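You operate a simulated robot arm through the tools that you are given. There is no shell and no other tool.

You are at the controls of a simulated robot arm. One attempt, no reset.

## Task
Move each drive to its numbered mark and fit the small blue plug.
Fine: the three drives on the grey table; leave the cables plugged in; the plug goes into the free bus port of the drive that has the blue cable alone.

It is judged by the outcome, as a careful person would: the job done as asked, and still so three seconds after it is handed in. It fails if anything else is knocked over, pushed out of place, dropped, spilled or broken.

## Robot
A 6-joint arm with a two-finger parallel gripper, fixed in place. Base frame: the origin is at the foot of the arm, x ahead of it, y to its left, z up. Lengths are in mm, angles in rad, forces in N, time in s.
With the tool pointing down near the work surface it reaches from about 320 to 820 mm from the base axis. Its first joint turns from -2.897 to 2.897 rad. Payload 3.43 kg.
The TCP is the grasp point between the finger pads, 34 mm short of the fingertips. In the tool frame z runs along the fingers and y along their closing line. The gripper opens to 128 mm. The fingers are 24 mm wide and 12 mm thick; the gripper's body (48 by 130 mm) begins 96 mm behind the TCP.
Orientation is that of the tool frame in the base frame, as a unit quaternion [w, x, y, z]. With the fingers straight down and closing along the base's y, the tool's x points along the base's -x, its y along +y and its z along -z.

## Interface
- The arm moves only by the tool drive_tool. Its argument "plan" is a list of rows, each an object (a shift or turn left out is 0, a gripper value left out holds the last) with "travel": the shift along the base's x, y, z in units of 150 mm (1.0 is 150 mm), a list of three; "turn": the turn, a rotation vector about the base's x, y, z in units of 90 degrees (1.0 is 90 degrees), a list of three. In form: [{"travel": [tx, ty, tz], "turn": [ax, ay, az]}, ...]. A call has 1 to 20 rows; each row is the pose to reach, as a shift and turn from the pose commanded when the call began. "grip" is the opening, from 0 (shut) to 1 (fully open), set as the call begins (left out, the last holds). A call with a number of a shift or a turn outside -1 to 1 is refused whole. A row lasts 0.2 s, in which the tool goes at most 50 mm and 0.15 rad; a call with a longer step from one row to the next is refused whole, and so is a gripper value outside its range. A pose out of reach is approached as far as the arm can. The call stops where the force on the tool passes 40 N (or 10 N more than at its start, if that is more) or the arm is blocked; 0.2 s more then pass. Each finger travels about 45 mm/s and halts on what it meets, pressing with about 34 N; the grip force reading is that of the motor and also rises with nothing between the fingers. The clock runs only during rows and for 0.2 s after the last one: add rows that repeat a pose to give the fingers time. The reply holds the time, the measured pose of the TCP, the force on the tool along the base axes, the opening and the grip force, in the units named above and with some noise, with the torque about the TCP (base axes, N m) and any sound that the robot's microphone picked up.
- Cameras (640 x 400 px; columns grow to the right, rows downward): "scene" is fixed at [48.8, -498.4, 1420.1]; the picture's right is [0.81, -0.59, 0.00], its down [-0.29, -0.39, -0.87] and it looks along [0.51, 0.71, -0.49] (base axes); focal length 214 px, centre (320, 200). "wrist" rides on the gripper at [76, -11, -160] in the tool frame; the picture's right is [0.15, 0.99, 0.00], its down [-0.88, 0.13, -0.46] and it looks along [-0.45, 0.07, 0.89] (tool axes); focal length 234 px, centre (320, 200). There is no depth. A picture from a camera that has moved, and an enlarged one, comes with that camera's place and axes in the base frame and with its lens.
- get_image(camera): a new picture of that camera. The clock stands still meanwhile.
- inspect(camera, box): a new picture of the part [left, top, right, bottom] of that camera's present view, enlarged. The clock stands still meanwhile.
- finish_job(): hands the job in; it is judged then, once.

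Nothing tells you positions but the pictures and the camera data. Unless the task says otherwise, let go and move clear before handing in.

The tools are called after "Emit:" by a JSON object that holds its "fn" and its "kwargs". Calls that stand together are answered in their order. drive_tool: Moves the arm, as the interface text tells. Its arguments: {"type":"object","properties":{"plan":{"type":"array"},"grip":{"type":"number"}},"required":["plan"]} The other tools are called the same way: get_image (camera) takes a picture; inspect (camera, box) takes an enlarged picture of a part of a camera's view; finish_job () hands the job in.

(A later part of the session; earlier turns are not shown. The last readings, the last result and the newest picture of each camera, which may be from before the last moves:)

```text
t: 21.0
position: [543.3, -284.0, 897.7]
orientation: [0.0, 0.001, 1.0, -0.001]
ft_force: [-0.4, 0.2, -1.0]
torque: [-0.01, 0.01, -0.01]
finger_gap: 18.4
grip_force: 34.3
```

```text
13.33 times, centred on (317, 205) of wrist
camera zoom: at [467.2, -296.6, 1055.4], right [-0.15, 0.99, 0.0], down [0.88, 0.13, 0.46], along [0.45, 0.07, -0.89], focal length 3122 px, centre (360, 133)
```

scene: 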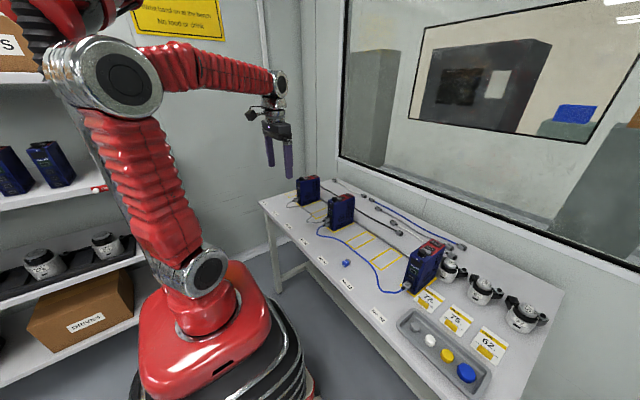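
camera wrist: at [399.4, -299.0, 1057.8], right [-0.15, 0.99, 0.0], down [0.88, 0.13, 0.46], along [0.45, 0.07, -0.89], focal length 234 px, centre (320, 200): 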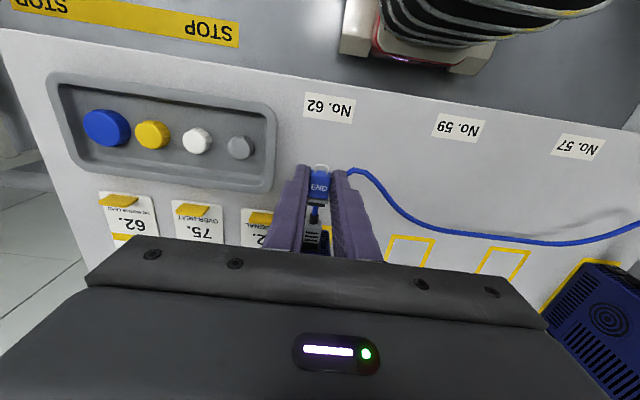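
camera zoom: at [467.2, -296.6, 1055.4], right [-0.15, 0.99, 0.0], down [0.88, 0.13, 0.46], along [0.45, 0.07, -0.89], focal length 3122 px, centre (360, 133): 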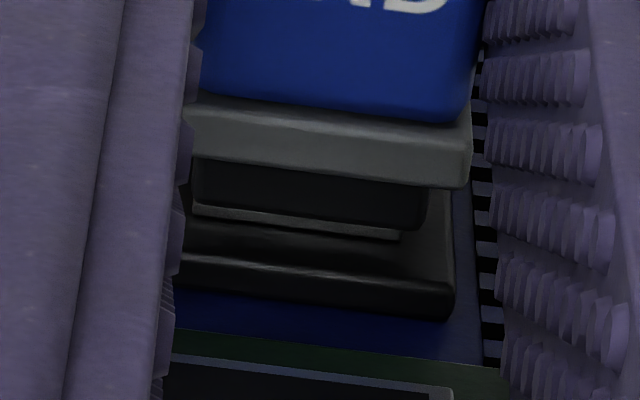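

The rim is still about 0.6 mm to the -y side of the tongue's centre, and the tongue looks a touch high. I correct by small amounts and creep forward again.

Emit:
{"fn": "drive_tool", "kwargs": {"plan": [{"travel": [0, -0.005, -0.005]}, {"travel": [0.005, -0.005, -0.005]}, {"travel": [0.01, -0.005, -0.005]}, {"travel": [0.01, -0.005, -0.005]}, {"travel": [0.01, -0.005, -0.005]}]}}

Emit:
{"fn": "inspect", "kwargs": {"camera": "wrist", "box": [302, 190, 332, 220]}}

```text
t: 22.2
position: [544.1, -285.3, 894.9]
orientation: [-0.001, 0.001, 1.0, 0.0]
ft_force: [-0.9, 0.5, 0.1]
torque: [0.01, -0.03, -0.01]
finger_gap: 18.2
grip_force: 34.2
```

```text
13.33 times, centred on (317, 205) of wrist
camera zoom: at [468.6, -297.6, 1054.4], right [-0.15, 0.99, 0.0], down [0.88, 0.13, 0.46], along [0.45, 0.07, -0.89], focal length 3122 px, centre (360, 133)
```

zoom: 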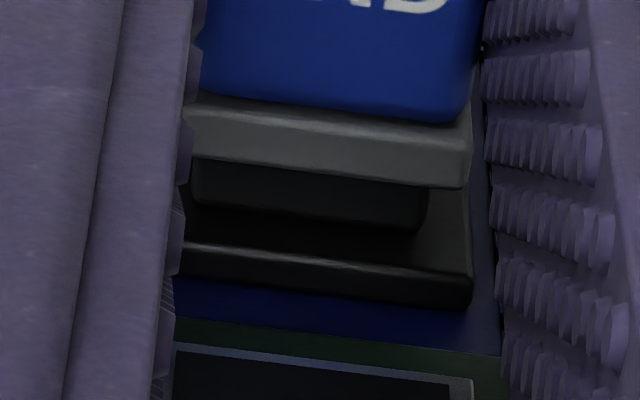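

The rim is now covered by the tongue and the alignment is within about half a mm. I push forward gently, reading the force as I go.

Emit:
{"fn": "drive_tool", "kwargs": {"plan": [{"travel": [0.006, 0.001, -0.001]}, {"travel": [0.012, 0.001, -0.001]}, {"travel": [0.018, 0.001, -0.001]}, {"travel": [0.018, 0.001, -0.001]}]}}

Emit:
{"fn": "inspect", "kwargs": {"camera": "wrist", "box": [302, 190, 332, 220]}}

```text
t: 23.2
position: [548.0, -285.2, 896.0]
orientation: [0.0, 0.001, 1.0, 0.0]
ft_force: [-3.6, 1.3, 0.7]
torque: [-0.01, 0.13, -0.01]
finger_gap: 18.6
grip_force: 34.2
```

```text
13.33 times, centred on (317, 205) of wrist
camera zoom: at [471.6, -297.3, 1054.4], right [-0.15, 0.99, 0.0], down [0.88, 0.13, 0.46], along [0.45, 0.07, -0.89], focal length 3122 px, centre (360, 133)
```

zoom: 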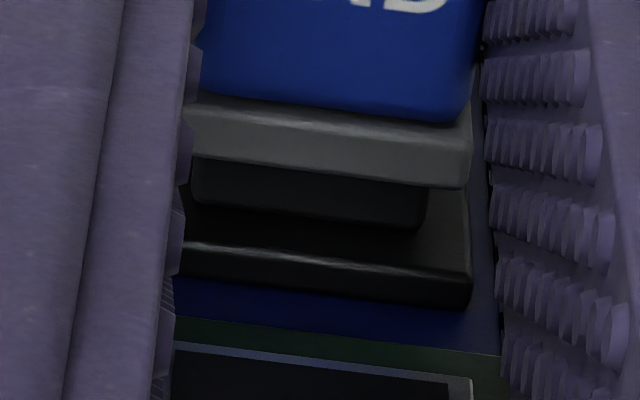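

The plug now touches the port, and with only 3.6 N the whole drive slid back about 2.5 mm. I check how much room there is behind the drive, before the rail, and how the alignment looks.

Emit:
{"fn": "inspect", "kwargs": {"camera": "scene", "box": [350, 200, 460, 290]}}

Emit:
{"fn": "inspect", "kwargs": {"camera": "scene", "box": [395, 260, 425, 295]}}

Emit:
{"fn": "get_image", "kwargs": {"camera": "wrist"}}

```text
4.44 times, centred on (405, 245) of scene
camera zoom: at [48.8, -498.4, 1420.1], right [0.81, -0.59, 0.0], down [-0.29, -0.39, -0.87], along [0.51, 0.71, -0.49], focal length 953 px, centre (-58, 0)
```

zoom: 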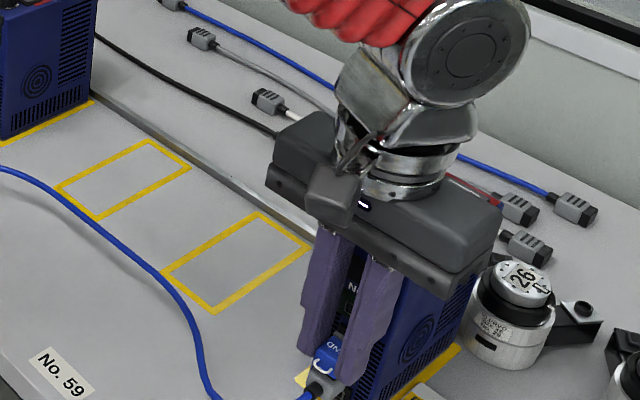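

```text
11.43 times, centred on (410, 278) of scene
camera zoom: at [48.8, -498.4, 1420.1], right [0.81, -0.59, 0.0], down [-0.29, -0.39, -0.87], along [0.51, 0.71, -0.49], focal length 2451 px, centre (-709, -686)
```

zoom: 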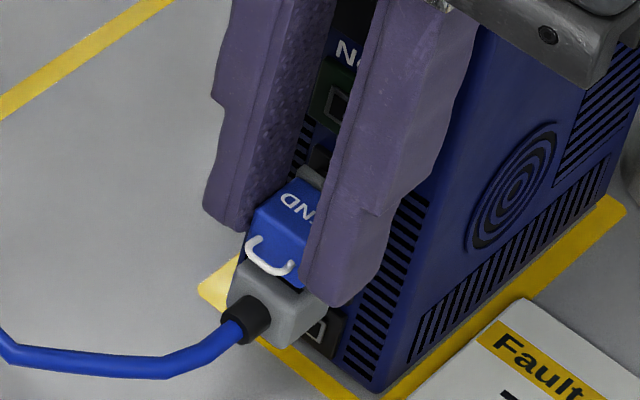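

```text
taken
camera wrist: at [471.6, -297.3, 1054.4], right [-0.15, 0.99, 0.0], down [0.88, 0.13, 0.46], along [0.45, 0.07, -0.89], focal length 234 px, centre (320, 200)
```

wrist: 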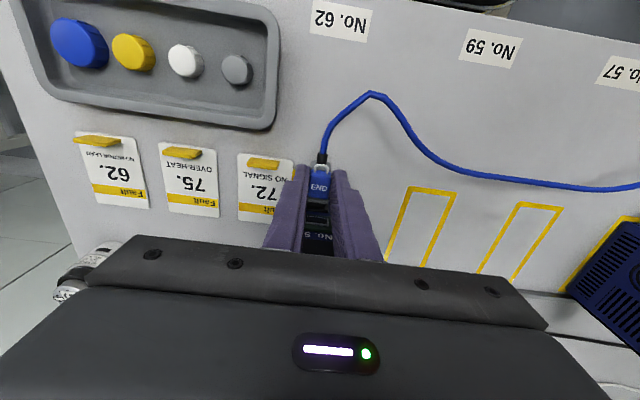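

Before pushing harder I want to know how deep a mated connector sits. I compare a free cable connector with the mated ones.

Emit:
{"fn": "inspect", "kwargs": {"camera": "scene", "box": [385, 218, 409, 240]}}

Emit:
{"fn": "inspect", "kwargs": {"camera": "scene", "box": [318, 212, 342, 232]}}

Emit:
{"fn": "inspect", "kwargs": {"camera": "scene", "box": [285, 190, 309, 210]}}

Emit:
{"fn": "inspect", "kwargs": {"camera": "scene", "box": [466, 235, 490, 255]}}

```text
16.00 times, centred on (397, 229) of scene
camera zoom: at [48.8, -498.4, 1420.1], right [0.81, -0.59, 0.0], down [-0.29, -0.39, -0.87], along [0.51, 0.71, -0.49], focal length 3432 px, centre (-912, -264)
```

zoom: 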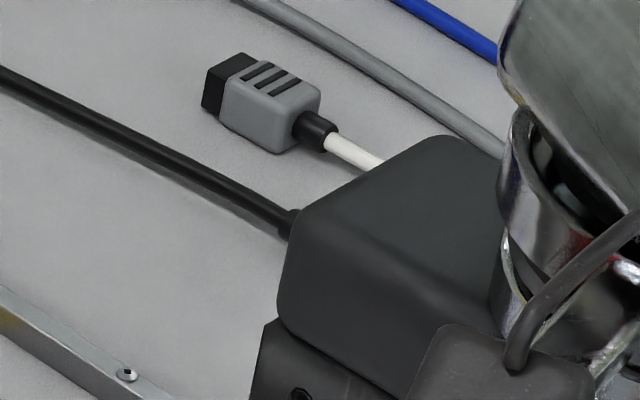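

```text
16.00 times, centred on (330, 222) of scene
camera zoom: at [48.8, -498.4, 1420.1], right [0.81, -0.59, 0.0], down [-0.29, -0.39, -0.87], along [0.51, 0.71, -0.49], focal length 3432 px, centre (160, -152)
```

zoom: 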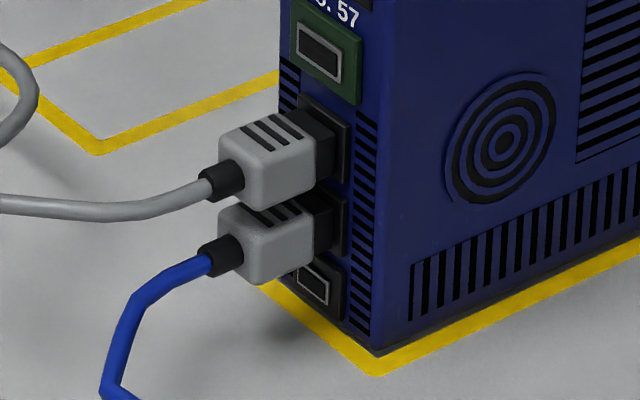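

```text
16.00 times, centred on (297, 200) of scene
camera zoom: at [48.8, -498.4, 1420.1], right [0.81, -0.59, 0.0], down [-0.29, -0.39, -0.87], along [0.51, 0.71, -0.49], focal length 3432 px, centre (688, 200)
```

zoom: 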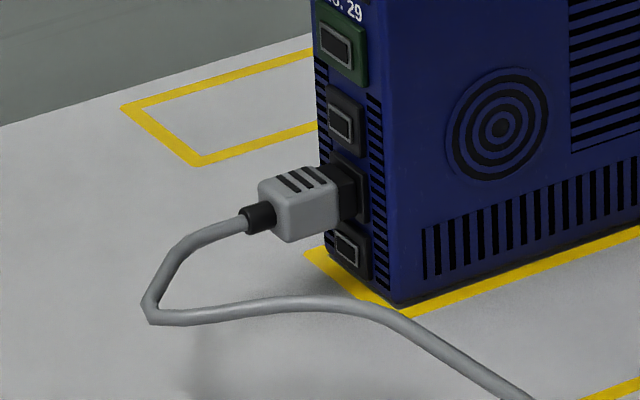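

```text
16.00 times, centred on (478, 245) of scene
camera zoom: at [48.8, -498.4, 1420.1], right [0.81, -0.59, 0.0], down [-0.29, -0.39, -0.87], along [0.51, 0.71, -0.49], focal length 3432 px, centre (-2208, -520)
```

zoom: 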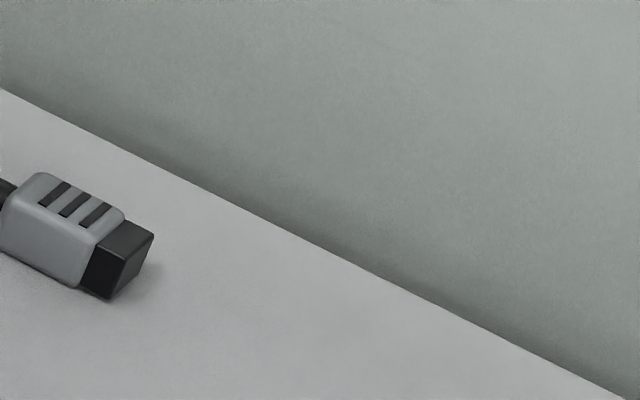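

Mated connectors keep most of their black tongue visible, so the seat is right at the port plate, and the alignment looks good to within about half a mm. I keep pushing gently and straight towards +x, expecting the drive to come up against the rail behind it.

Emit:
{"fn": "drive_tool", "kwargs": {"plan": [{"travel": [0.007, 0.002, 0.003]}, {"travel": [0.014, 0.002, 0.003]}, {"travel": [0.021, 0.002, 0.003]}, {"travel": [0.028, 0.002, 0.003]}, {"travel": [0.034, 0.002, 0.003]}, {"travel": [0.034, 0.002, 0.003]}]}}

Emit:
{"fn": "inspect", "kwargs": {"camera": "wrist", "box": [302, 190, 332, 220]}}

Emit:
{"fn": "inspect", "kwargs": {"camera": "scene", "box": [395, 235, 450, 300]}}

```text
t: 24.6
position: [553.9, -285.7, 897.5]
orientation: [0.0, 0.001, 1.0, -0.001]
ft_force: [-1.4, 0.6, -3.3]
torque: [0.0, 0.16, 0.02]
finger_gap: 18.5
grip_force: 34.1
```

```text
13.33 times, centred on (317, 205) of wrist
camera zoom: at [476.8, -297.2, 1054.6], right [-0.15, 0.99, 0.0], down [0.88, 0.13, 0.46], along [0.45, 0.07, -0.89], focal length 3122 px, centre (360, 133)
```

zoom: 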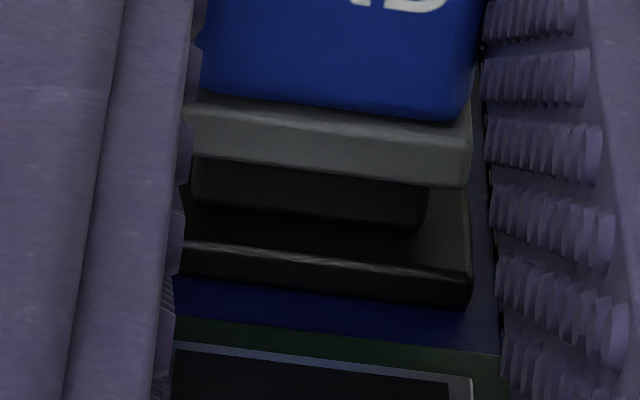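

```text
6.15 times, centred on (422, 268) of scene
camera zoom: at [48.8, -498.4, 1420.1], right [0.81, -0.59, 0.0], down [-0.29, -0.39, -0.87], along [0.51, 0.71, -0.49], focal length 1320 px, centre (-311, -215)
```

zoom: 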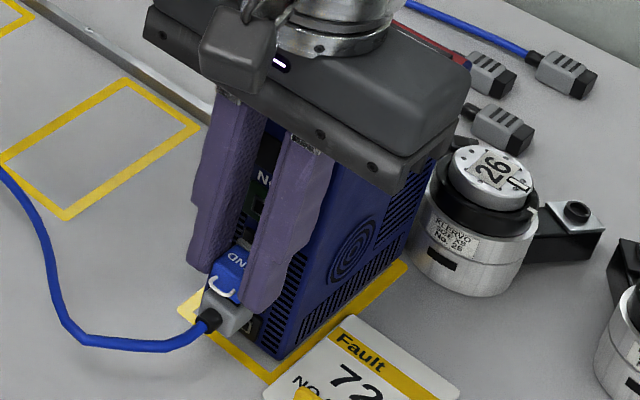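

The drive is still sliding without the plug going deeper, with only a few N of force. I continue straight ahead until the drive meets the rail, and then see whether the plug seats.

Emit:
{"fn": "drive_tool", "kwargs": {"plan": [{"travel": [0.007, 0, -0.002]}, {"travel": [0.014, 0, -0.003]}, {"travel": [0.021, 0, -0.003]}, {"travel": [0.028, 0, -0.003]}, {"travel": [0.035, 0, -0.003]}, {"travel": [0.035, 0, -0.003]}]}}

Emit:
{"fn": "inspect", "kwargs": {"camera": "wrist", "box": [302, 190, 332, 220]}}

Emit:
{"fn": "inspect", "kwargs": {"camera": "scene", "box": [395, 235, 450, 300]}}

```text
t: 26.0
position: [556.1, -285.0, 894.8]
orientation: [-0.001, 0.001, 1.0, 0.001]
ft_force: [-26.2, 1.6, 6.2]
torque: [0.12, 0.81, 0.03]
finger_gap: 18.5
grip_force: 34.2
```

```text
13.33 times, centred on (317, 205) of wrist
camera zoom: at [480.5, -297.7, 1054.0], right [-0.15, 0.99, 0.0], down [0.88, 0.13, 0.45], along [0.45, 0.07, -0.89], focal length 3122 px, centre (360, 133)
```

zoom: 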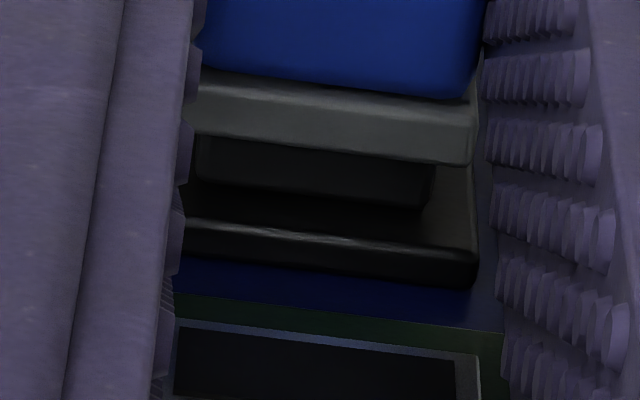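

```text
6.15 times, centred on (422, 268) of scene
camera zoom: at [48.8, -498.4, 1420.1], right [0.81, -0.59, 0.0], down [-0.29, -0.39, -0.87], along [0.51, 0.71, -0.49], focal length 1320 px, centre (-311, -215)
```

zoom: 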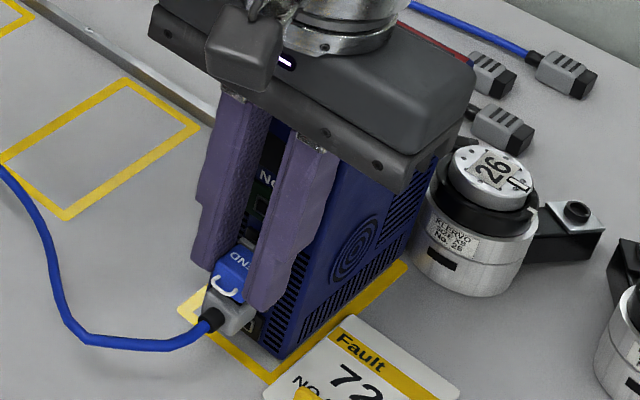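

The drive is now braced against the rail, and at 26 N the plug slid back about 2 mm in my grip without entering. The alignment must be off, so I back away 5 mm to compare the tongue and port rim.

Emit:
{"fn": "drive_tool", "kwargs": {"plan": [{"travel": [-0.01, 0, 0]}, {"travel": [-0.02, 0, 0]}, {"travel": [-0.035, 0, 0]}, {"travel": [-0.05, 0, 0]}, {"travel": [-0.05, 0, 0]}]}}

Emit:
{"fn": "inspect", "kwargs": {"camera": "wrist", "box": [302, 187, 332, 217]}}

Emit:
{"fn": "inspect", "kwargs": {"camera": "scene", "box": [395, 235, 450, 300]}}

```text
t: 27.2
position: [551.3, -286.3, 894.4]
orientation: [0.0, 0.001, 1.0, 0.0]
ft_force: [-0.1, -0.4, 0.1]
torque: [-0.01, 0.0, -0.02]
finger_gap: 18.5
grip_force: 34.0
```

```text
13.33 times, centred on (317, 202) of wrist
camera zoom: at [474.7, -298.0, 1052.8], right [-0.15, 0.99, 0.0], down [0.88, 0.13, 0.46], along [0.45, 0.07, -0.89], focal length 3122 px, centre (360, 173)
```

zoom: 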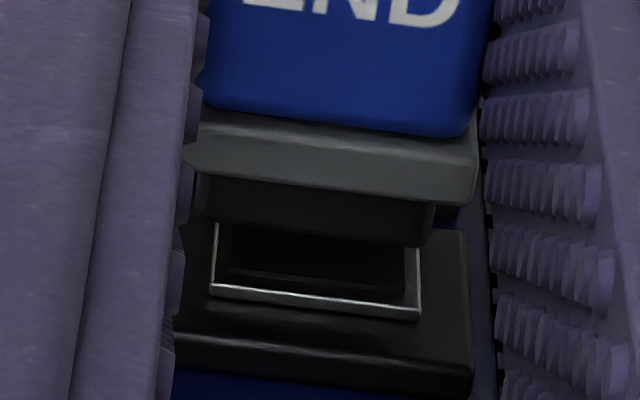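

```text
6.15 times, centred on (422, 268) of scene
camera zoom: at [48.8, -498.4, 1420.1], right [0.81, -0.59, 0.0], down [-0.29, -0.39, -0.87], along [0.51, 0.71, -0.49], focal length 1320 px, centre (-311, -215)
```

zoom: 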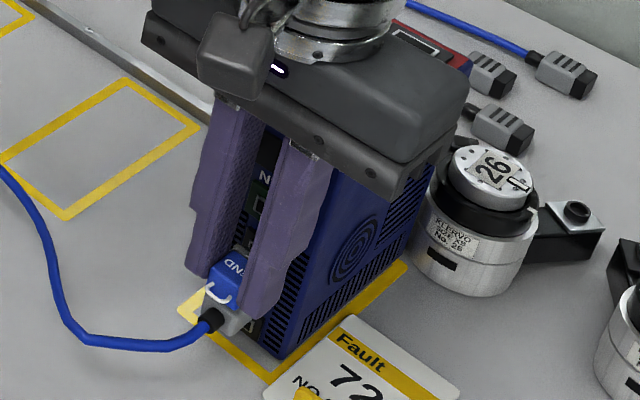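

The tongue is now about 0.7 mm off towards -y, and I need a cleaner reference for the height. I retreat another 15 mm so the whole port is visible beyond the plug.

Emit:
{"fn": "drive_tool", "kwargs": {"plan": [{"travel": [-0.05, 0.005, 0.003]}, {"travel": [-0.1, 0.005, 0.003]}, {"travel": [-0.1, 0.005, 0.003]}, {"travel": [-0.1, 0.005, 0.003]}]}}

Emit:
{"fn": "inspect", "kwargs": {"camera": "wrist", "box": [298, 185, 338, 225]}}

Emit:
{"fn": "inspect", "kwargs": {"camera": "wrist", "box": [302, 205, 332, 235]}}

```text
t: 28.2
position: [535.3, -285.0, 896.2]
orientation: [0.0, 0.001, 1.0, 0.0]
ft_force: [0.0, 0.4, -0.2]
torque: [-0.01, -0.01, 0.01]
finger_gap: 18.5
grip_force: 33.9
```

```text
10.00 times, centred on (318, 205) of wrist
camera zoom: at [459.3, -297.1, 1054.3], right [-0.15, 0.99, 0.0], down [0.88, 0.13, 0.46], along [0.45, 0.07, -0.89], focal length 2342 px, centre (340, 150)
```

zoom: 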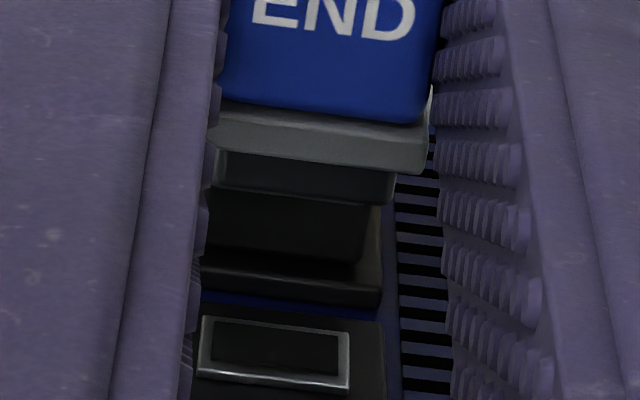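

```text
13.33 times, centred on (317, 220) of wrist
camera zoom: at [459.3, -297.1, 1054.3], right [-0.15, 0.99, 0.0], down [0.88, 0.13, 0.46], along [0.45, 0.07, -0.89], focal length 3122 px, centre (360, -67)
```

zoom: 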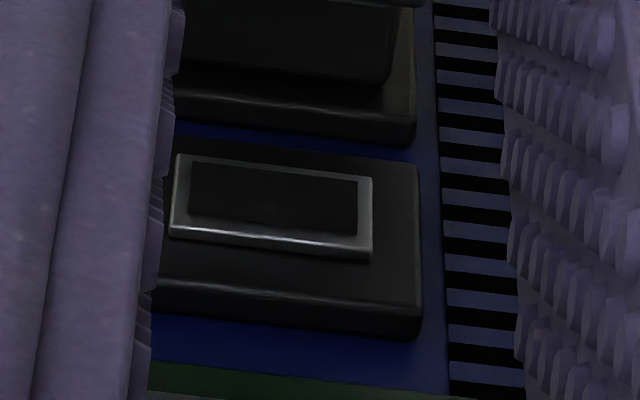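

With the full port in view, y is now aligned within 0.3 mm. The height is right to within about 1 mm, and the gap is about 21 mm. I go back in to just short of contact, then press lightly in small steps.

Emit:
{"fn": "drive_tool", "kwargs": {"plan": [{"travel": [0.05, -0.001, 0]}, {"travel": [0.1, -0.001, 0]}, {"travel": [0.13, -0.001, 0]}, {"travel": [0.137, -0.001, 0]}, {"travel": [0.142, -0.001, 0]}, {"travel": [0.145, -0.001, 0]}, {"travel": [0.145, -0.001, 0]}]}}

Emit:
{"fn": "inspect", "kwargs": {"camera": "wrist", "box": [302, 187, 332, 217]}}

```text
t: 29.8
position: [556.6, -284.6, 895.8]
orientation: [-0.001, 0.001, 1.0, 0.001]
ft_force: [-7.4, 1.5, -4.3]
torque: [0.02, 0.67, -0.04]
finger_gap: 18.6
grip_force: 33.8
```

```text
13.33 times, centred on (317, 202) of wrist
camera zoom: at [480.9, -297.4, 1054.4], right [-0.15, 0.99, 0.0], down [0.88, 0.13, 0.45], along [0.45, 0.07, -0.89], focal length 3122 px, centre (360, 173)
```

zoom: 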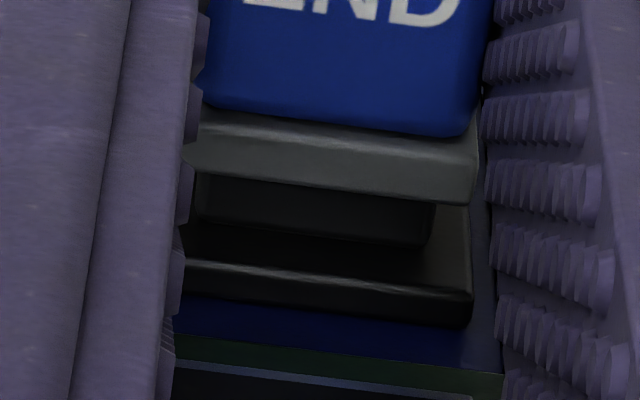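

I have light contact at 7 N, with about 4 N pushing the tool down and 1.5 N towards +y. That suggests the tongue is slightly high, so I yield in those directions and press a little more.

Emit:
{"fn": "drive_tool", "kwargs": {"plan": [{"travel": [0, 0.0007, -0.0015]}, {"travel": [0.001, 0.0007, -0.002]}, {"travel": [0.002, 0.0007, -0.0025]}, {"travel": [0.003, 0.0007, -0.0025]}, {"travel": [0.003, 0.0007, -0.0025]}]}}

Emit:
{"fn": "inspect", "kwargs": {"camera": "wrist", "box": [302, 187, 332, 217]}}

```text
t: 31.0
position: [557.5, -285.1, 895.2]
orientation: [0.0, 0.001, 1.0, 0.0]
ft_force: [-23.8, 0.2, 2.8]
torque: [-0.05, 0.95, 0.0]
finger_gap: 18.3
grip_force: 33.9
```

```text
13.33 times, centred on (317, 202) of wrist
camera zoom: at [481.0, -297.2, 1054.5], right [-0.15, 0.99, 0.0], down [0.88, 0.13, 0.45], along [0.45, 0.07, -0.89], focal length 3122 px, centre (360, 173)
```

zoom: 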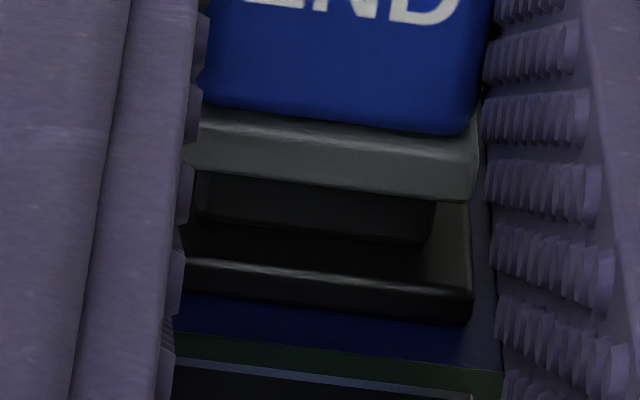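

The contact is stiff: 24 N for less than half a mm, with no entry. I ease off to a light press and sweep slowly upward in small steps to feel for the opening.

Emit:
{"fn": "drive_tool", "kwargs": {"plan": [{"travel": [-0.0025, 0, 0]}, {"travel": [-0.0025, 0, 0.002]}, {"travel": [-0.0025, 0, 0.004]}, {"travel": [-0.0025, 0, 0.006]}, {"travel": [-0.0025, 0, 0.008]}, {"travel": [-0.0025, 0, 0.008]}]}}

Emit:
{"fn": "inspect", "kwargs": {"camera": "wrist", "box": [302, 187, 332, 217]}}

```text
t: 32.4
position: [557.2, -283.3, 897.1]
orientation: [0.0, 0.001, 1.0, 0.0]
ft_force: [-12.3, -2.0, -4.5]
torque: [-0.08, 1.21, -0.04]
finger_gap: 18.5
grip_force: 33.9
```

```text
13.33 times, centred on (317, 202) of wrist
camera zoom: at [481.5, -296.7, 1055.8], right [-0.15, 0.99, 0.0], down [0.88, 0.13, 0.46], along [0.45, 0.07, -0.89], focal length 3122 px, centre (360, 173)
```

zoom: 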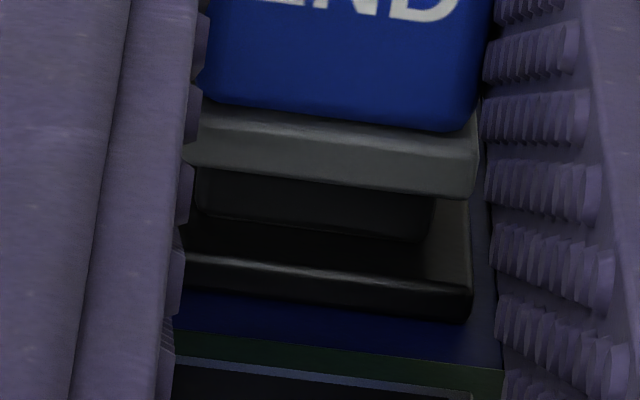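

The forces are still not those of a plug sliding home, and the torque is larger than this contact alone explains. I look from the scene camera for any other contact.

Emit:
{"fn": "inspect", "kwargs": {"camera": "scene", "box": [392, 225, 442, 300]}}

Emit:
{"fn": "inspect", "kwargs": {"camera": "scene", "box": [398, 268, 422, 292]}}

Emit:
{"fn": "inspect", "kwargs": {"camera": "wrist", "box": [270, 150, 370, 250]}}

```text
5.33 times, centred on (417, 262) of scene
camera zoom: at [48.8, -498.4, 1420.1], right [0.81, -0.59, 0.0], down [-0.29, -0.39, -0.87], along [0.51, 0.71, -0.49], focal length 1144 px, centre (-197, -133)
```

zoom: 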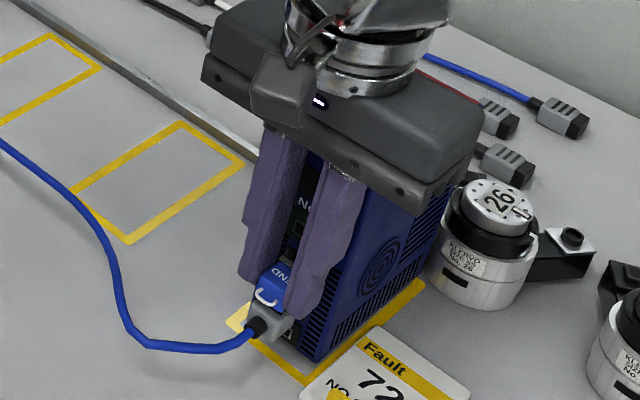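

```text
16.00 times, centred on (410, 280) of scene
camera zoom: at [48.8, -498.4, 1420.1], right [0.81, -0.59, 0.0], down [-0.29, -0.39, -0.87], along [0.51, 0.71, -0.49], focal length 3432 px, centre (-1120, -1080)
```

zoom: 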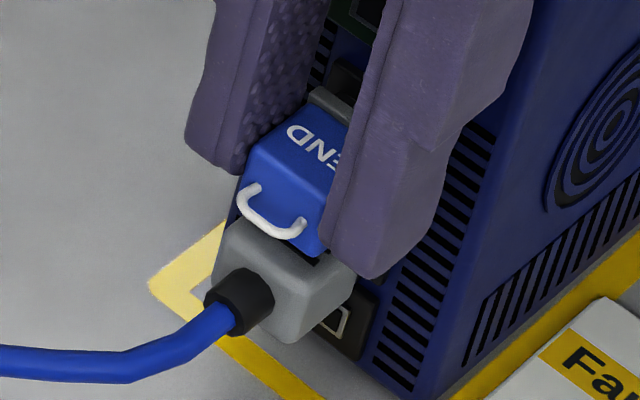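

```text
4.00 times, centred on (320, 200) of wrist
camera zoom: at [481.5, -296.7, 1055.8], right [-0.15, 0.99, 0.0], down [0.88, 0.13, 0.46], along [0.45, 0.07, -0.89], focal length 937 px, centre (320, 200)
```

zoom: 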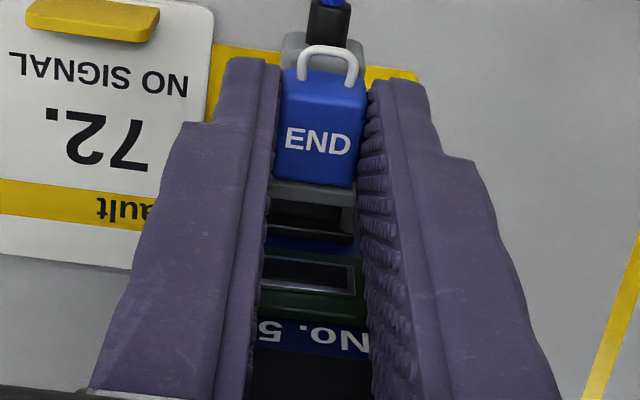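

Nothing else appears to be touching. I zoom in as far as I can on the tongue and port contact to judge the height error more exactly.

Emit:
{"fn": "inspect", "kwargs": {"camera": "wrist", "box": [308, 198, 328, 210]}}

Emit:
{"fn": "inspect", "kwargs": {"camera": "wrist", "box": [303, 190, 335, 210]}}

```text
16.00 times, centred on (318, 204) of wrist
camera zoom: at [481.5, -296.7, 1055.8], right [-0.15, 0.99, 0.0], down [0.88, 0.13, 0.46], along [0.45, 0.07, -0.89], focal length 3747 px, centre (352, 136)
```

zoom: 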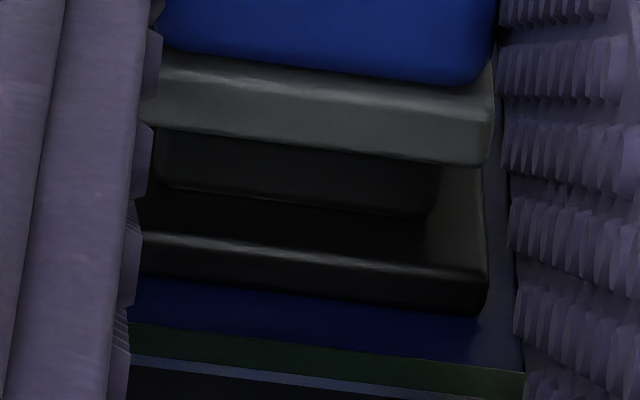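

```text
16.00 times, centred on (319, 200) of wrist
camera zoom: at [481.5, -296.7, 1055.8], right [-0.15, 0.99, 0.0], down [0.88, 0.13, 0.46], along [0.45, 0.07, -0.89], focal length 3747 px, centre (336, 200)
```

zoom: 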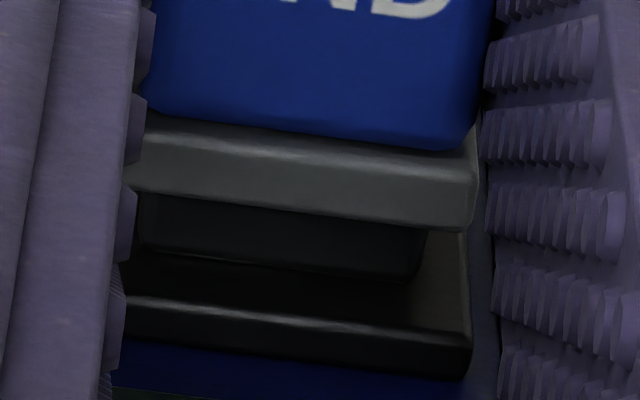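

The tongue has risen about 1 mm relative to the port during the sweep. I continue the upward sweep by another 1.5 mm under the same light pressure.

Emit:
{"fn": "drive_tool", "kwargs": {"plan": [{"travel": [0, 0, 0.002]}, {"travel": [0, 0, 0.004]}, {"travel": [0, 0, 0.006]}, {"travel": [0, 0, 0.008]}, {"travel": [0, 0, 0.01]}, {"travel": [0, 0, 0.01]}]}}

Emit:
{"fn": "inspect", "kwargs": {"camera": "wrist", "box": [308, 198, 328, 210]}}

```text
t: 33.8
position: [557.4, -285.5, 899.3]
orientation: [0.0, 0.0, 1.0, 0.0]
ft_force: [-2.5, -0.3, -8.7]
torque: [-0.03, 0.88, -0.02]
finger_gap: 18.3
grip_force: 34.6
```

```text
16.00 times, centred on (318, 204) of wrist
camera zoom: at [481.8, -296.7, 1056.7], right [-0.15, 0.99, 0.0], down [0.88, 0.13, 0.46], along [0.45, 0.07, -0.89], focal length 3747 px, centre (352, 136)
```

zoom: 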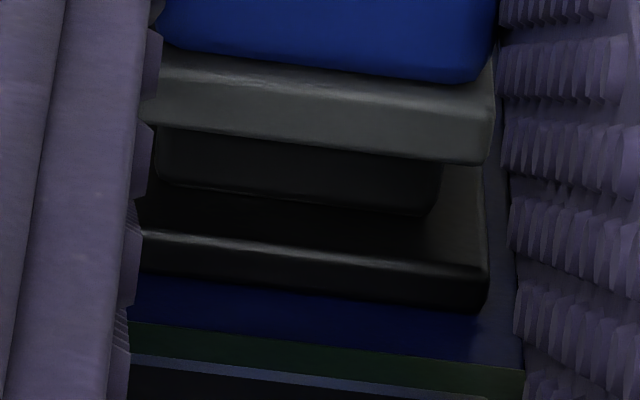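

The upward force is now large compared with the push (8.7 N vertical against 2.5 N axial), and the tongue no longer moves relative to the port. So the tongue is captured vertically in the port. I return to mid-height to unload it, then press axially from a centred position.

Emit:
{"fn": "drive_tool", "kwargs": {"plan": [{"travel": [-0.001, 0, -0.003]}, {"travel": [-0.001, 0, -0.006]}, {"travel": [-0.001, 0, -0.009]}, {"travel": [-0.001, 0, -0.012]}, {"travel": [-0.001, 0, -0.014]}, {"travel": [-0.001, 0, -0.014]}]}}

Emit:
{"fn": "inspect", "kwargs": {"camera": "wrist", "box": [308, 198, 328, 210]}}

```text
t: 35.2
position: [557.3, -285.8, 896.3]
orientation: [0.001, 0.001, 1.0, 0.0]
ft_force: [-6.1, -0.3, 3.8]
torque: [0.0, -0.73, -0.03]
finger_gap: 18.7
grip_force: 34.1
```

```text
16.00 times, centred on (318, 204) of wrist
camera zoom: at [480.9, -297.1, 1054.8], right [-0.15, 0.99, 0.0], down [0.88, 0.13, 0.46], along [0.45, 0.07, -0.89], focal length 3747 px, centre (352, 136)
```

zoom: 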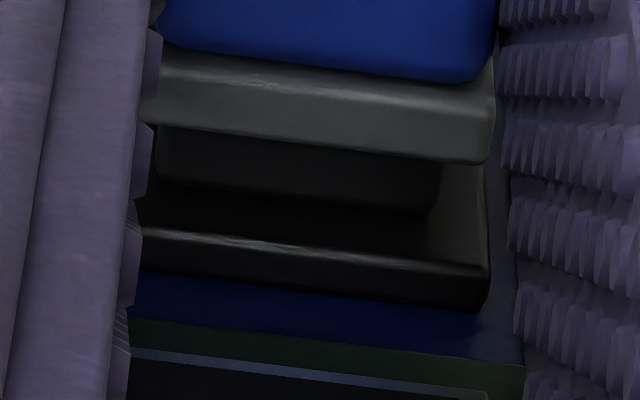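

The tool moved 2 mm down yet the tongue and plate stayed together, and the torque reversed sign. That suggests the plug is now gripped by the port. I test this with a gentle 2 mm pull back.

Emit:
{"fn": "drive_tool", "kwargs": {"plan": [{"travel": [-0.004, 0, 0.003]}, {"travel": [-0.01, 0, 0.004]}, {"travel": [-0.016, 0, 0.004]}, {"travel": [-0.016, 0, 0.004]}]}}

Emit:
{"fn": "inspect", "kwargs": {"camera": "wrist", "box": [308, 198, 328, 210]}}

```text
t: 36.2
position: [554.7, -285.4, 896.9]
orientation: [-0.001, 0.001, 1.0, 0.0]
ft_force: [-0.6, 0.4, 0.4]
torque: [0.01, -0.01, 0.01]
finger_gap: 18.2
grip_force: 34.1
```

```text
16.00 times, centred on (318, 204) of wrist
camera zoom: at [478.5, -296.3, 1054.9], right [-0.15, 0.99, 0.0], down [0.88, 0.13, 0.46], along [0.45, 0.07, -0.89], focal length 3747 px, centre (352, 136)
```

zoom: 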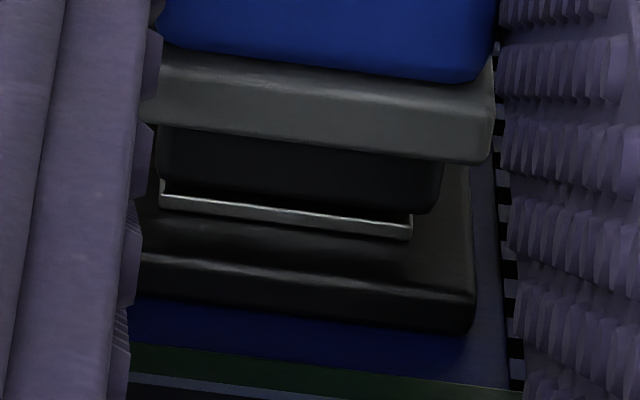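

The plug came away freely, so it was not latched, and the view shows it about 0.5 mm too far to +y. I correct y and approach again with fine steps, checking the forces at each stage.

Emit:
{"fn": "drive_tool", "kwargs": {"plan": [{"travel": [0, -0.0035, 0]}, {"travel": [0.006, -0.0035, 0]}, {"travel": [0.012, -0.0035, 0]}, {"travel": [0.014, -0.0035, 0]}, {"travel": [0.014, -0.0035, 0]}]}}

Emit:
{"fn": "inspect", "kwargs": {"camera": "wrist", "box": [308, 198, 328, 210]}}

```text
t: 37.4
position: [557.0, -285.3, 896.0]
orientation: [0.0, 0.001, 1.0, 0.0]
ft_force: [-2.2, 0.9, -1.1]
torque: [0.03, 0.04, -0.01]
finger_gap: 18.4
grip_force: 33.8
```

```text
16.00 times, centred on (318, 204) of wrist
camera zoom: at [480.6, -297.5, 1054.8], right [-0.15, 0.99, 0.0], down [0.88, 0.13, 0.46], along [0.45, 0.07, -0.89], focal length 3747 px, centre (352, 136)
```

zoom: 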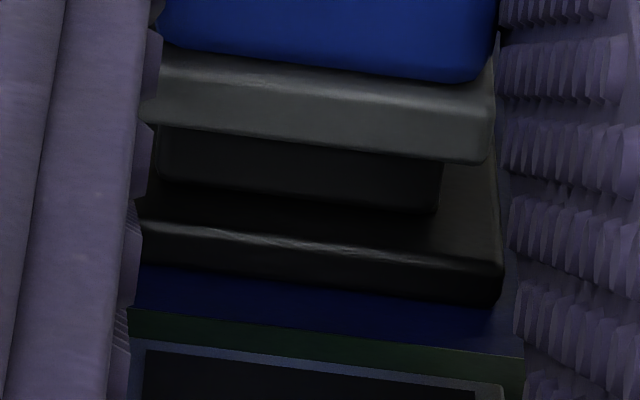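

Contact is light (2 N), and the tongue is now about 0.75 mm to the -y side of the port centre. I shift +0.6 mm in y with the contact relieved, then press again.

Emit:
{"fn": "drive_tool", "kwargs": {"plan": [{"travel": [-0.01, 0, 0]}, {"travel": [-0.01, 0.004, 0]}, {"travel": [-0.01, 0.004, 0]}, {"travel": [-0.01, 0.004, 0]}]}}

Emit:
{"fn": "inspect", "kwargs": {"camera": "wrist", "box": [308, 198, 328, 210]}}

```text
t: 38.4
position: [556.0, -284.1, 897.3]
orientation: [0.001, 0.001, 1.0, -0.001]
ft_force: [-0.6, 0.7, -0.6]
torque: [0.01, -0.01, -0.04]
finger_gap: 18.2
grip_force: 33.4
```

```text
16.00 times, centred on (318, 204) of wrist
camera zoom: at [479.4, -296.3, 1055.9], right [-0.15, 0.99, 0.0], down [0.88, 0.13, 0.46], along [0.45, 0.07, -0.89], focal length 3747 px, centre (352, 136)
```

zoom: 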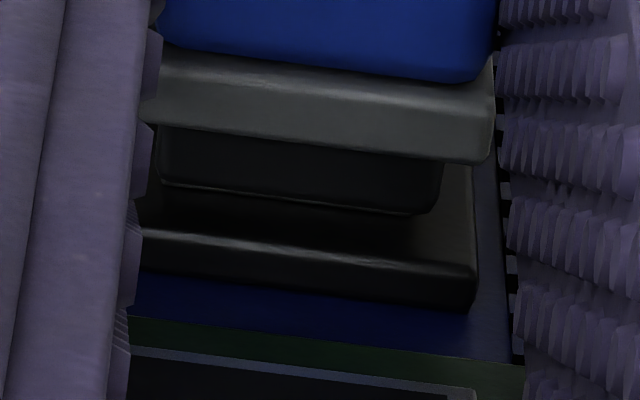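

The arm wanders about 1 mm between small moves, so I rely on the pictures. Compared with the state where the parts were engaged, I am about 0.6 mm too far +y and 0.9 mm too high, so I correct that while clear of contact.

Emit:
{"fn": "drive_tool", "kwargs": {"plan": [{"travel": [-0.008, -0.002, -0.003]}, {"travel": [-0.008, -0.004, -0.006]}, {"travel": [-0.008, -0.004, -0.006]}, {"travel": [-0.008, -0.004, -0.006]}]}}

Emit:
{"fn": "inspect", "kwargs": {"camera": "wrist", "box": [308, 198, 328, 210]}}

```text
t: 39.4
position: [554.6, -284.0, 895.7]
orientation: [0.0, 0.001, 1.0, 0.0]
ft_force: [0.5, 0.3, -0.4]
torque: [-0.02, 0.0, 0.03]
finger_gap: 18.2
grip_force: 34.4
```

```text
16.00 times, centred on (318, 204) of wrist
camera zoom: at [478.1, -296.6, 1054.9], right [-0.15, 0.99, 0.0], down [0.88, 0.13, 0.46], along [0.45, 0.07, -0.89], focal length 3747 px, centre (352, 136)
```

zoom: 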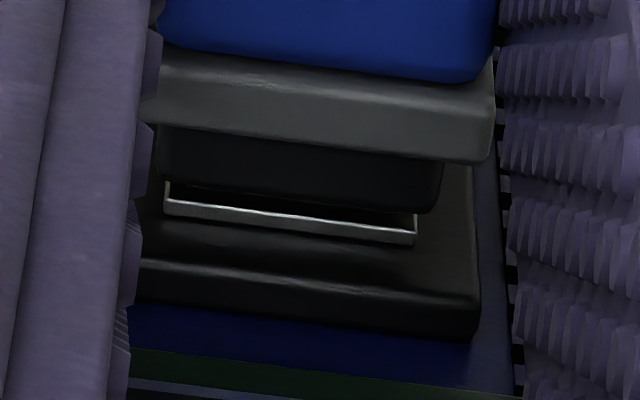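

The tongue and rim are now lined up within about 0.3 mm in y, and the height looks right for a 2 mm gap. I move straight in and press lightly.

Emit:
{"fn": "drive_tool", "kwargs": {"plan": [{"travel": [0.006, -0.001, 0]}, {"travel": [0.012, -0.001, 0]}, {"travel": [0.016, -0.001, 0]}, {"travel": [0.019, -0.001, 0]}, {"travel": [0.019, -0.001, 0]}]}}

Emit:
{"fn": "inspect", "kwargs": {"camera": "wrist", "box": [308, 198, 328, 210]}}

```text
t: 40.6
position: [555.9, -284.8, 895.3]
orientation: [-0.001, 0.001, 1.0, -0.001]
ft_force: [-6.7, -0.2, 1.4]
torque: [-0.02, 0.13, -0.01]
finger_gap: 18.5
grip_force: 34.1
```

```text
16.00 times, centred on (318, 204) of wrist
camera zoom: at [481.0, -297.3, 1054.3], right [-0.15, 0.99, 0.0], down [0.88, 0.13, 0.45], along [0.45, 0.07, -0.89], focal length 3747 px, centre (352, 136)
```

zoom: 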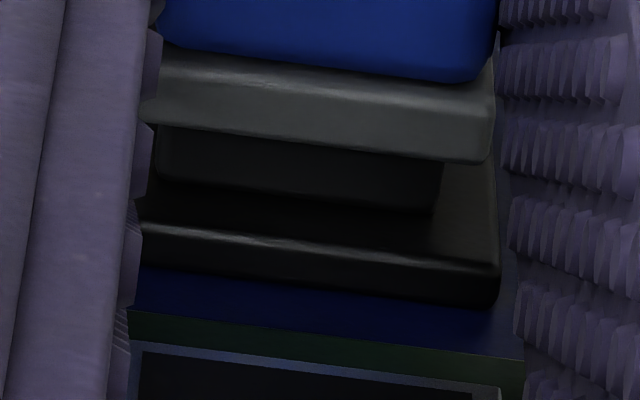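

The forces here are plain contact, with the tongue about 0.6 mm to -y and about 1 mm higher on the plate than when it was captured. I back off a little, correct both, and press in again.

Emit:
{"fn": "drive_tool", "kwargs": {"plan": [{"travel": [-0.014, 0, 0]}, {"travel": [-0.014, 0.004, -0.004]}, {"travel": [-0.014, 0.004, -0.006]}, {"travel": [-0.014, 0.004, -0.006]}]}}

Emit:
{"fn": "inspect", "kwargs": {"camera": "wrist", "box": [308, 198, 328, 210]}}

```text
t: 41.6
position: [554.1, -284.7, 894.1]
orientation: [0.0, 0.001, 1.0, 0.0]
ft_force: [-0.4, -0.3, -0.2]
torque: [-0.01, 0.02, -0.01]
finger_gap: 18.2
grip_force: 34.1
```

```text
16.00 times, centred on (318, 204) of wrist
camera zoom: at [478.3, -296.5, 1053.5], right [-0.15, 0.99, 0.0], down [0.88, 0.13, 0.46], along [0.45, 0.07, -0.89], focal length 3747 px, centre (352, 136)
```

zoom: 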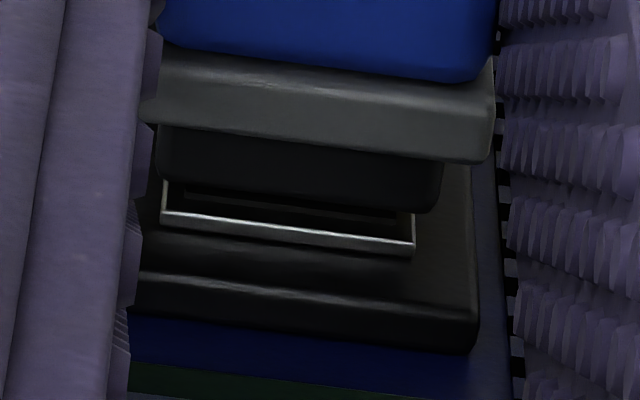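

Emit:
{"fn": "drive_tool", "kwargs": {"plan": [{"travel": [0.006, -0.001, 0.001]}, {"travel": [0.012, -0.001, 0.001]}, {"travel": [0.018, -0.001, 0.001]}, {"travel": [0.021, -0.001, 0.001]}, {"travel": [0.021, -0.001, 0.001]}]}}

Emit:
{"fn": "inspect", "kwargs": {"camera": "wrist", "box": [308, 198, 328, 210]}}

```text
t: 42.8
position: [556.8, -284.1, 895.3]
orientation: [-0.001, 0.001, 1.0, 0.0]
ft_force: [-9.5, -0.9, -0.2]
torque: [-0.07, 0.26, -0.05]
finger_gap: 18.4
grip_force: 34.1
```

```text
16.00 times, centred on (318, 204) of wrist
camera zoom: at [481.2, -296.3, 1053.8], right [-0.15, 0.99, 0.0], down [0.88, 0.13, 0.45], along [0.45, 0.07, -0.89], focal length 3747 px, centre (352, 136)
```

zoom: 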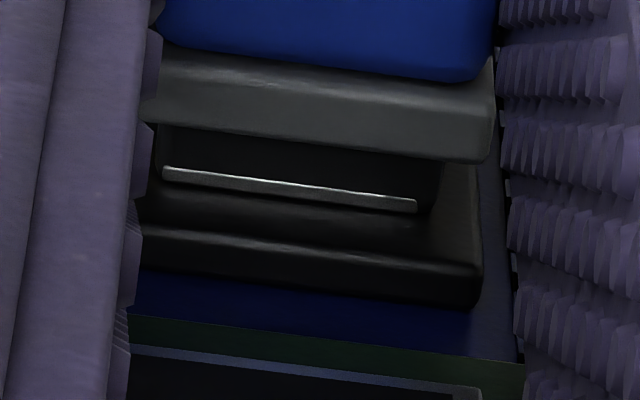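

This is different: the rim's top bar now appears over the tongue, so the tongue has gone past the rim plane into the port. I press a bit further to see whether it goes deeper.

Emit:
{"fn": "drive_tool", "kwargs": {"plan": [{"travel": [0.001, -0.001, 0]}, {"travel": [0.002, -0.002, 0]}, {"travel": [0.003, -0.002, 0]}, {"travel": [0.003, -0.002, 0]}]}}

Emit:
{"fn": "inspect", "kwargs": {"camera": "wrist", "box": [308, 198, 328, 210]}}

```text
t: 43.8
position: [557.9, -284.0, 895.0]
orientation: [-0.001, 0.0, 1.0, 0.001]
ft_force: [-19.7, 1.2, 3.5]
torque: [0.06, 0.45, 0.03]
finger_gap: 18.5
grip_force: 33.8
```

```text
16.00 times, centred on (318, 204) of wrist
camera zoom: at [481.8, -296.9, 1053.9], right [-0.15, 0.99, 0.0], down [0.88, 0.13, 0.45], along [0.45, 0.07, -0.89], focal length 3747 px, centre (352, 136)
```

zoom: 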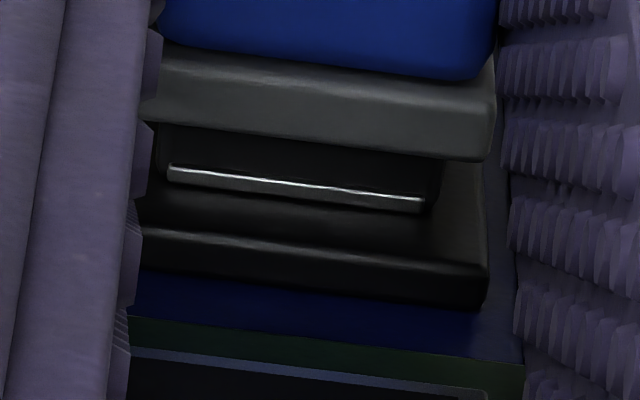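

Looking back, the earlier states with y centred behaved like a rigid joint: the drive's weight and the rail force both showed up in the torque. Here the tongue sits about 1 mm too low, since the rim bar shows above it. I back off, raise it and re-enter with y centred.

Emit:
{"fn": "drive_tool", "kwargs": {"plan": [{"travel": [-0.01, 0, 0]}, {"travel": [-0.022, 0, 0.005]}, {"travel": [-0.022, 0, 0.005]}, {"travel": [-0.022, 0, 0.005]}]}}

Emit:
{"fn": "inspect", "kwargs": {"camera": "wrist", "box": [308, 198, 328, 210]}}

```text
t: 44.8
position: [557.0, -284.2, 896.9]
orientation: [0.001, 0.001, 1.0, -0.001]
ft_force: [-0.1, -1.6, -0.8]
torque: [0.01, -0.01, 0.01]
finger_gap: 18.3
grip_force: 33.7
```

```text
16.00 times, centred on (318, 204) of wrist
camera zoom: at [480.4, -296.7, 1054.6], right [-0.15, 0.99, 0.0], down [0.88, 0.13, 0.46], along [0.45, 0.07, -0.89], focal length 3747 px, centre (352, 136)
```

zoom: 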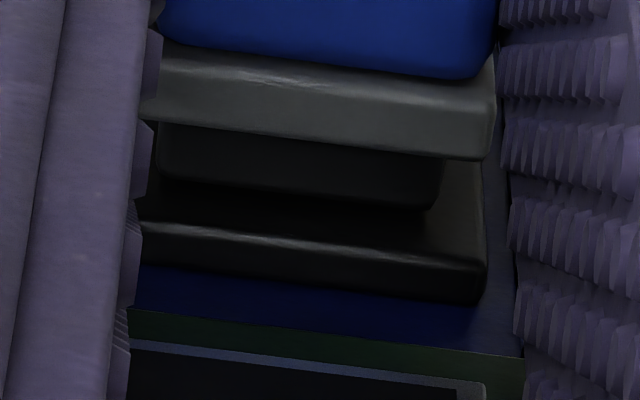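

I retreated a little and the forces are near zero. I pull back another 1 mm to see whether the port holds on or simply opens up.

Emit:
{"fn": "drive_tool", "kwargs": {"plan": [{"travel": [-0.004, 0, 0]}, {"travel": [-0.008, 0, 0]}, {"travel": [-0.008, 0, 0]}]}}

Emit:
{"fn": "inspect", "kwargs": {"camera": "wrist", "box": [308, 198, 328, 210]}}

```text
t: 45.6
position: [555.7, -285.8, 895.5]
orientation: [0.0, 0.0, 1.0, 0.0]
ft_force: [-0.5, -0.2, 0.2]
torque: [-0.01, -0.02, -0.02]
finger_gap: 18.4
grip_force: 34.1
```

```text
16.00 times, centred on (318, 204) of wrist
camera zoom: at [479.2, -296.6, 1053.7], right [-0.15, 0.99, 0.0], down [0.88, 0.13, 0.46], along [0.45, 0.07, -0.89], focal length 3747 px, centre (352, 136)
```

zoom: 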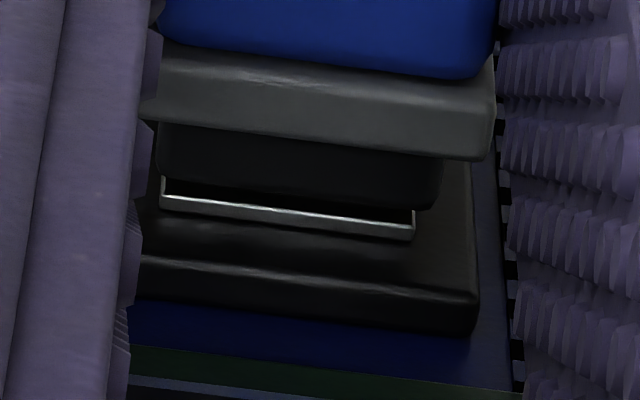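

The rim and tongue are within a few tenths of a mm in height and about 0.35 mm off in y. I re-enter with that correction.

Emit:
{"fn": "drive_tool", "kwargs": {"plan": [{"travel": [0.004, -0.0023, 0]}, {"travel": [0.009, -0.0023, 0]}, {"travel": [0.013, -0.0023, 0]}, {"travel": [0.016, -0.0023, 0]}, {"travel": [0.016, -0.0023, 0]}]}}

Emit:
{"fn": "inspect", "kwargs": {"camera": "wrist", "box": [308, 198, 328, 210]}}

```text
t: 46.8
position: [557.5, -284.7, 897.1]
orientation: [0.0, 0.001, 1.0, 0.0]
ft_force: [-2.8, 1.1, -1.2]
torque: [0.0, 0.07, 0.0]
finger_gap: 18.3
grip_force: 33.7
```

```text
16.00 times, centred on (318, 204) of wrist
camera zoom: at [481.1, -297.2, 1054.7], right [-0.15, 0.99, 0.0], down [0.88, 0.13, 0.46], along [0.45, 0.07, -0.89], focal length 3747 px, centre (352, 136)
```

zoom: 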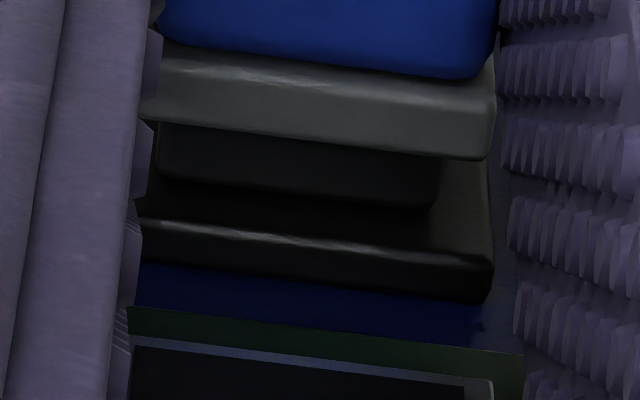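

I hold still for a second to see whether the arm settles or drifts on its own.

Emit:
{"fn": "drive_tool", "kwargs": {"plan": [{"travel": [0, 0, 0]}, {"travel": [0, 0, 0]}, {"travel": [0, 0, 0]}, {"travel": [0, 0, 0]}, {"travel": [0, 0, 0]}]}}

Emit:
{"fn": "inspect", "kwargs": {"camera": "wrist", "box": [308, 198, 328, 210]}}

```text
t: 48.0
position: [558.4, -284.5, 896.1]
orientation: [0.0, 0.001, 1.0, -0.001]
ft_force: [-3.4, -0.2, -0.8]
torque: [-0.01, 0.06, 0.0]
finger_gap: 18.3
grip_force: 34.0
```

```text
16.00 times, centred on (318, 204) of wrist
camera zoom: at [481.1, -297.3, 1054.7], right [-0.15, 0.99, 0.0], down [0.88, 0.13, 0.46], along [0.45, 0.07, -0.89], focal length 3747 px, centre (352, 136)
```

zoom: 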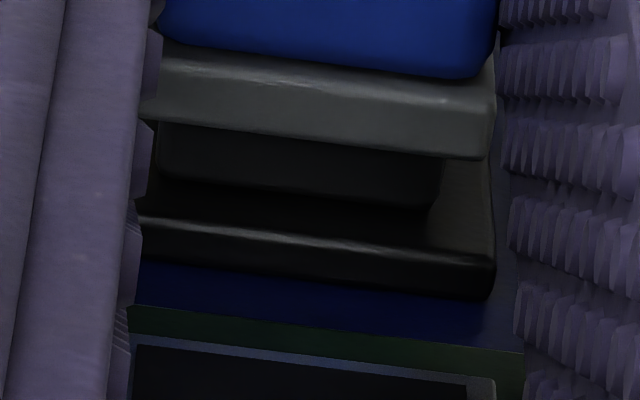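

The arm holds perfectly still, so the reported camera pose is reliable and only moves add error. I slide +0.45 mm in y while in light contact, then press to about 8 N.

Emit:
{"fn": "drive_tool", "kwargs": {"plan": [{"travel": [0, 0.0015, 0]}, {"travel": [0, 0.003, 0]}, {"travel": [0.001, 0.003, 0]}, {"travel": [0.002, 0.003, 0]}, {"travel": [0.002, 0.003, 0]}]}}

Emit:
{"fn": "inspect", "kwargs": {"camera": "wrist", "box": [308, 198, 328, 210]}}

```text
t: 49.2
position: [557.7, -284.0, 895.6]
orientation: [0.0, 0.001, 1.0, -0.001]
ft_force: [-0.1, 1.3, 0.0]
torque: [-0.02, -0.03, -0.01]
finger_gap: 18.6
grip_force: 34.6
```

```text
16.00 times, centred on (318, 204) of wrist
camera zoom: at [480.4, -296.5, 1054.2], right [-0.15, 0.99, 0.0], down [0.88, 0.13, 0.46], along [0.45, 0.07, -0.89], focal length 3747 px, centre (352, 136)
```

zoom: 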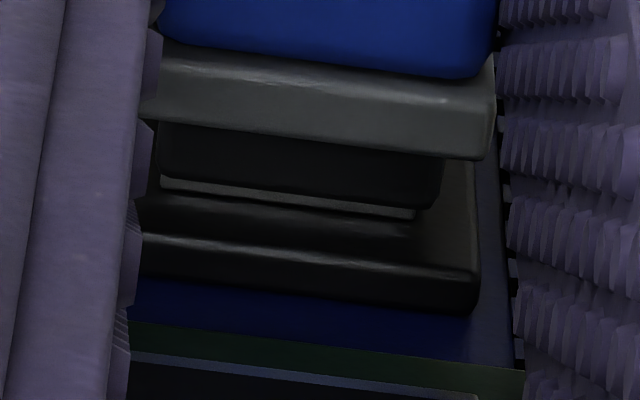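

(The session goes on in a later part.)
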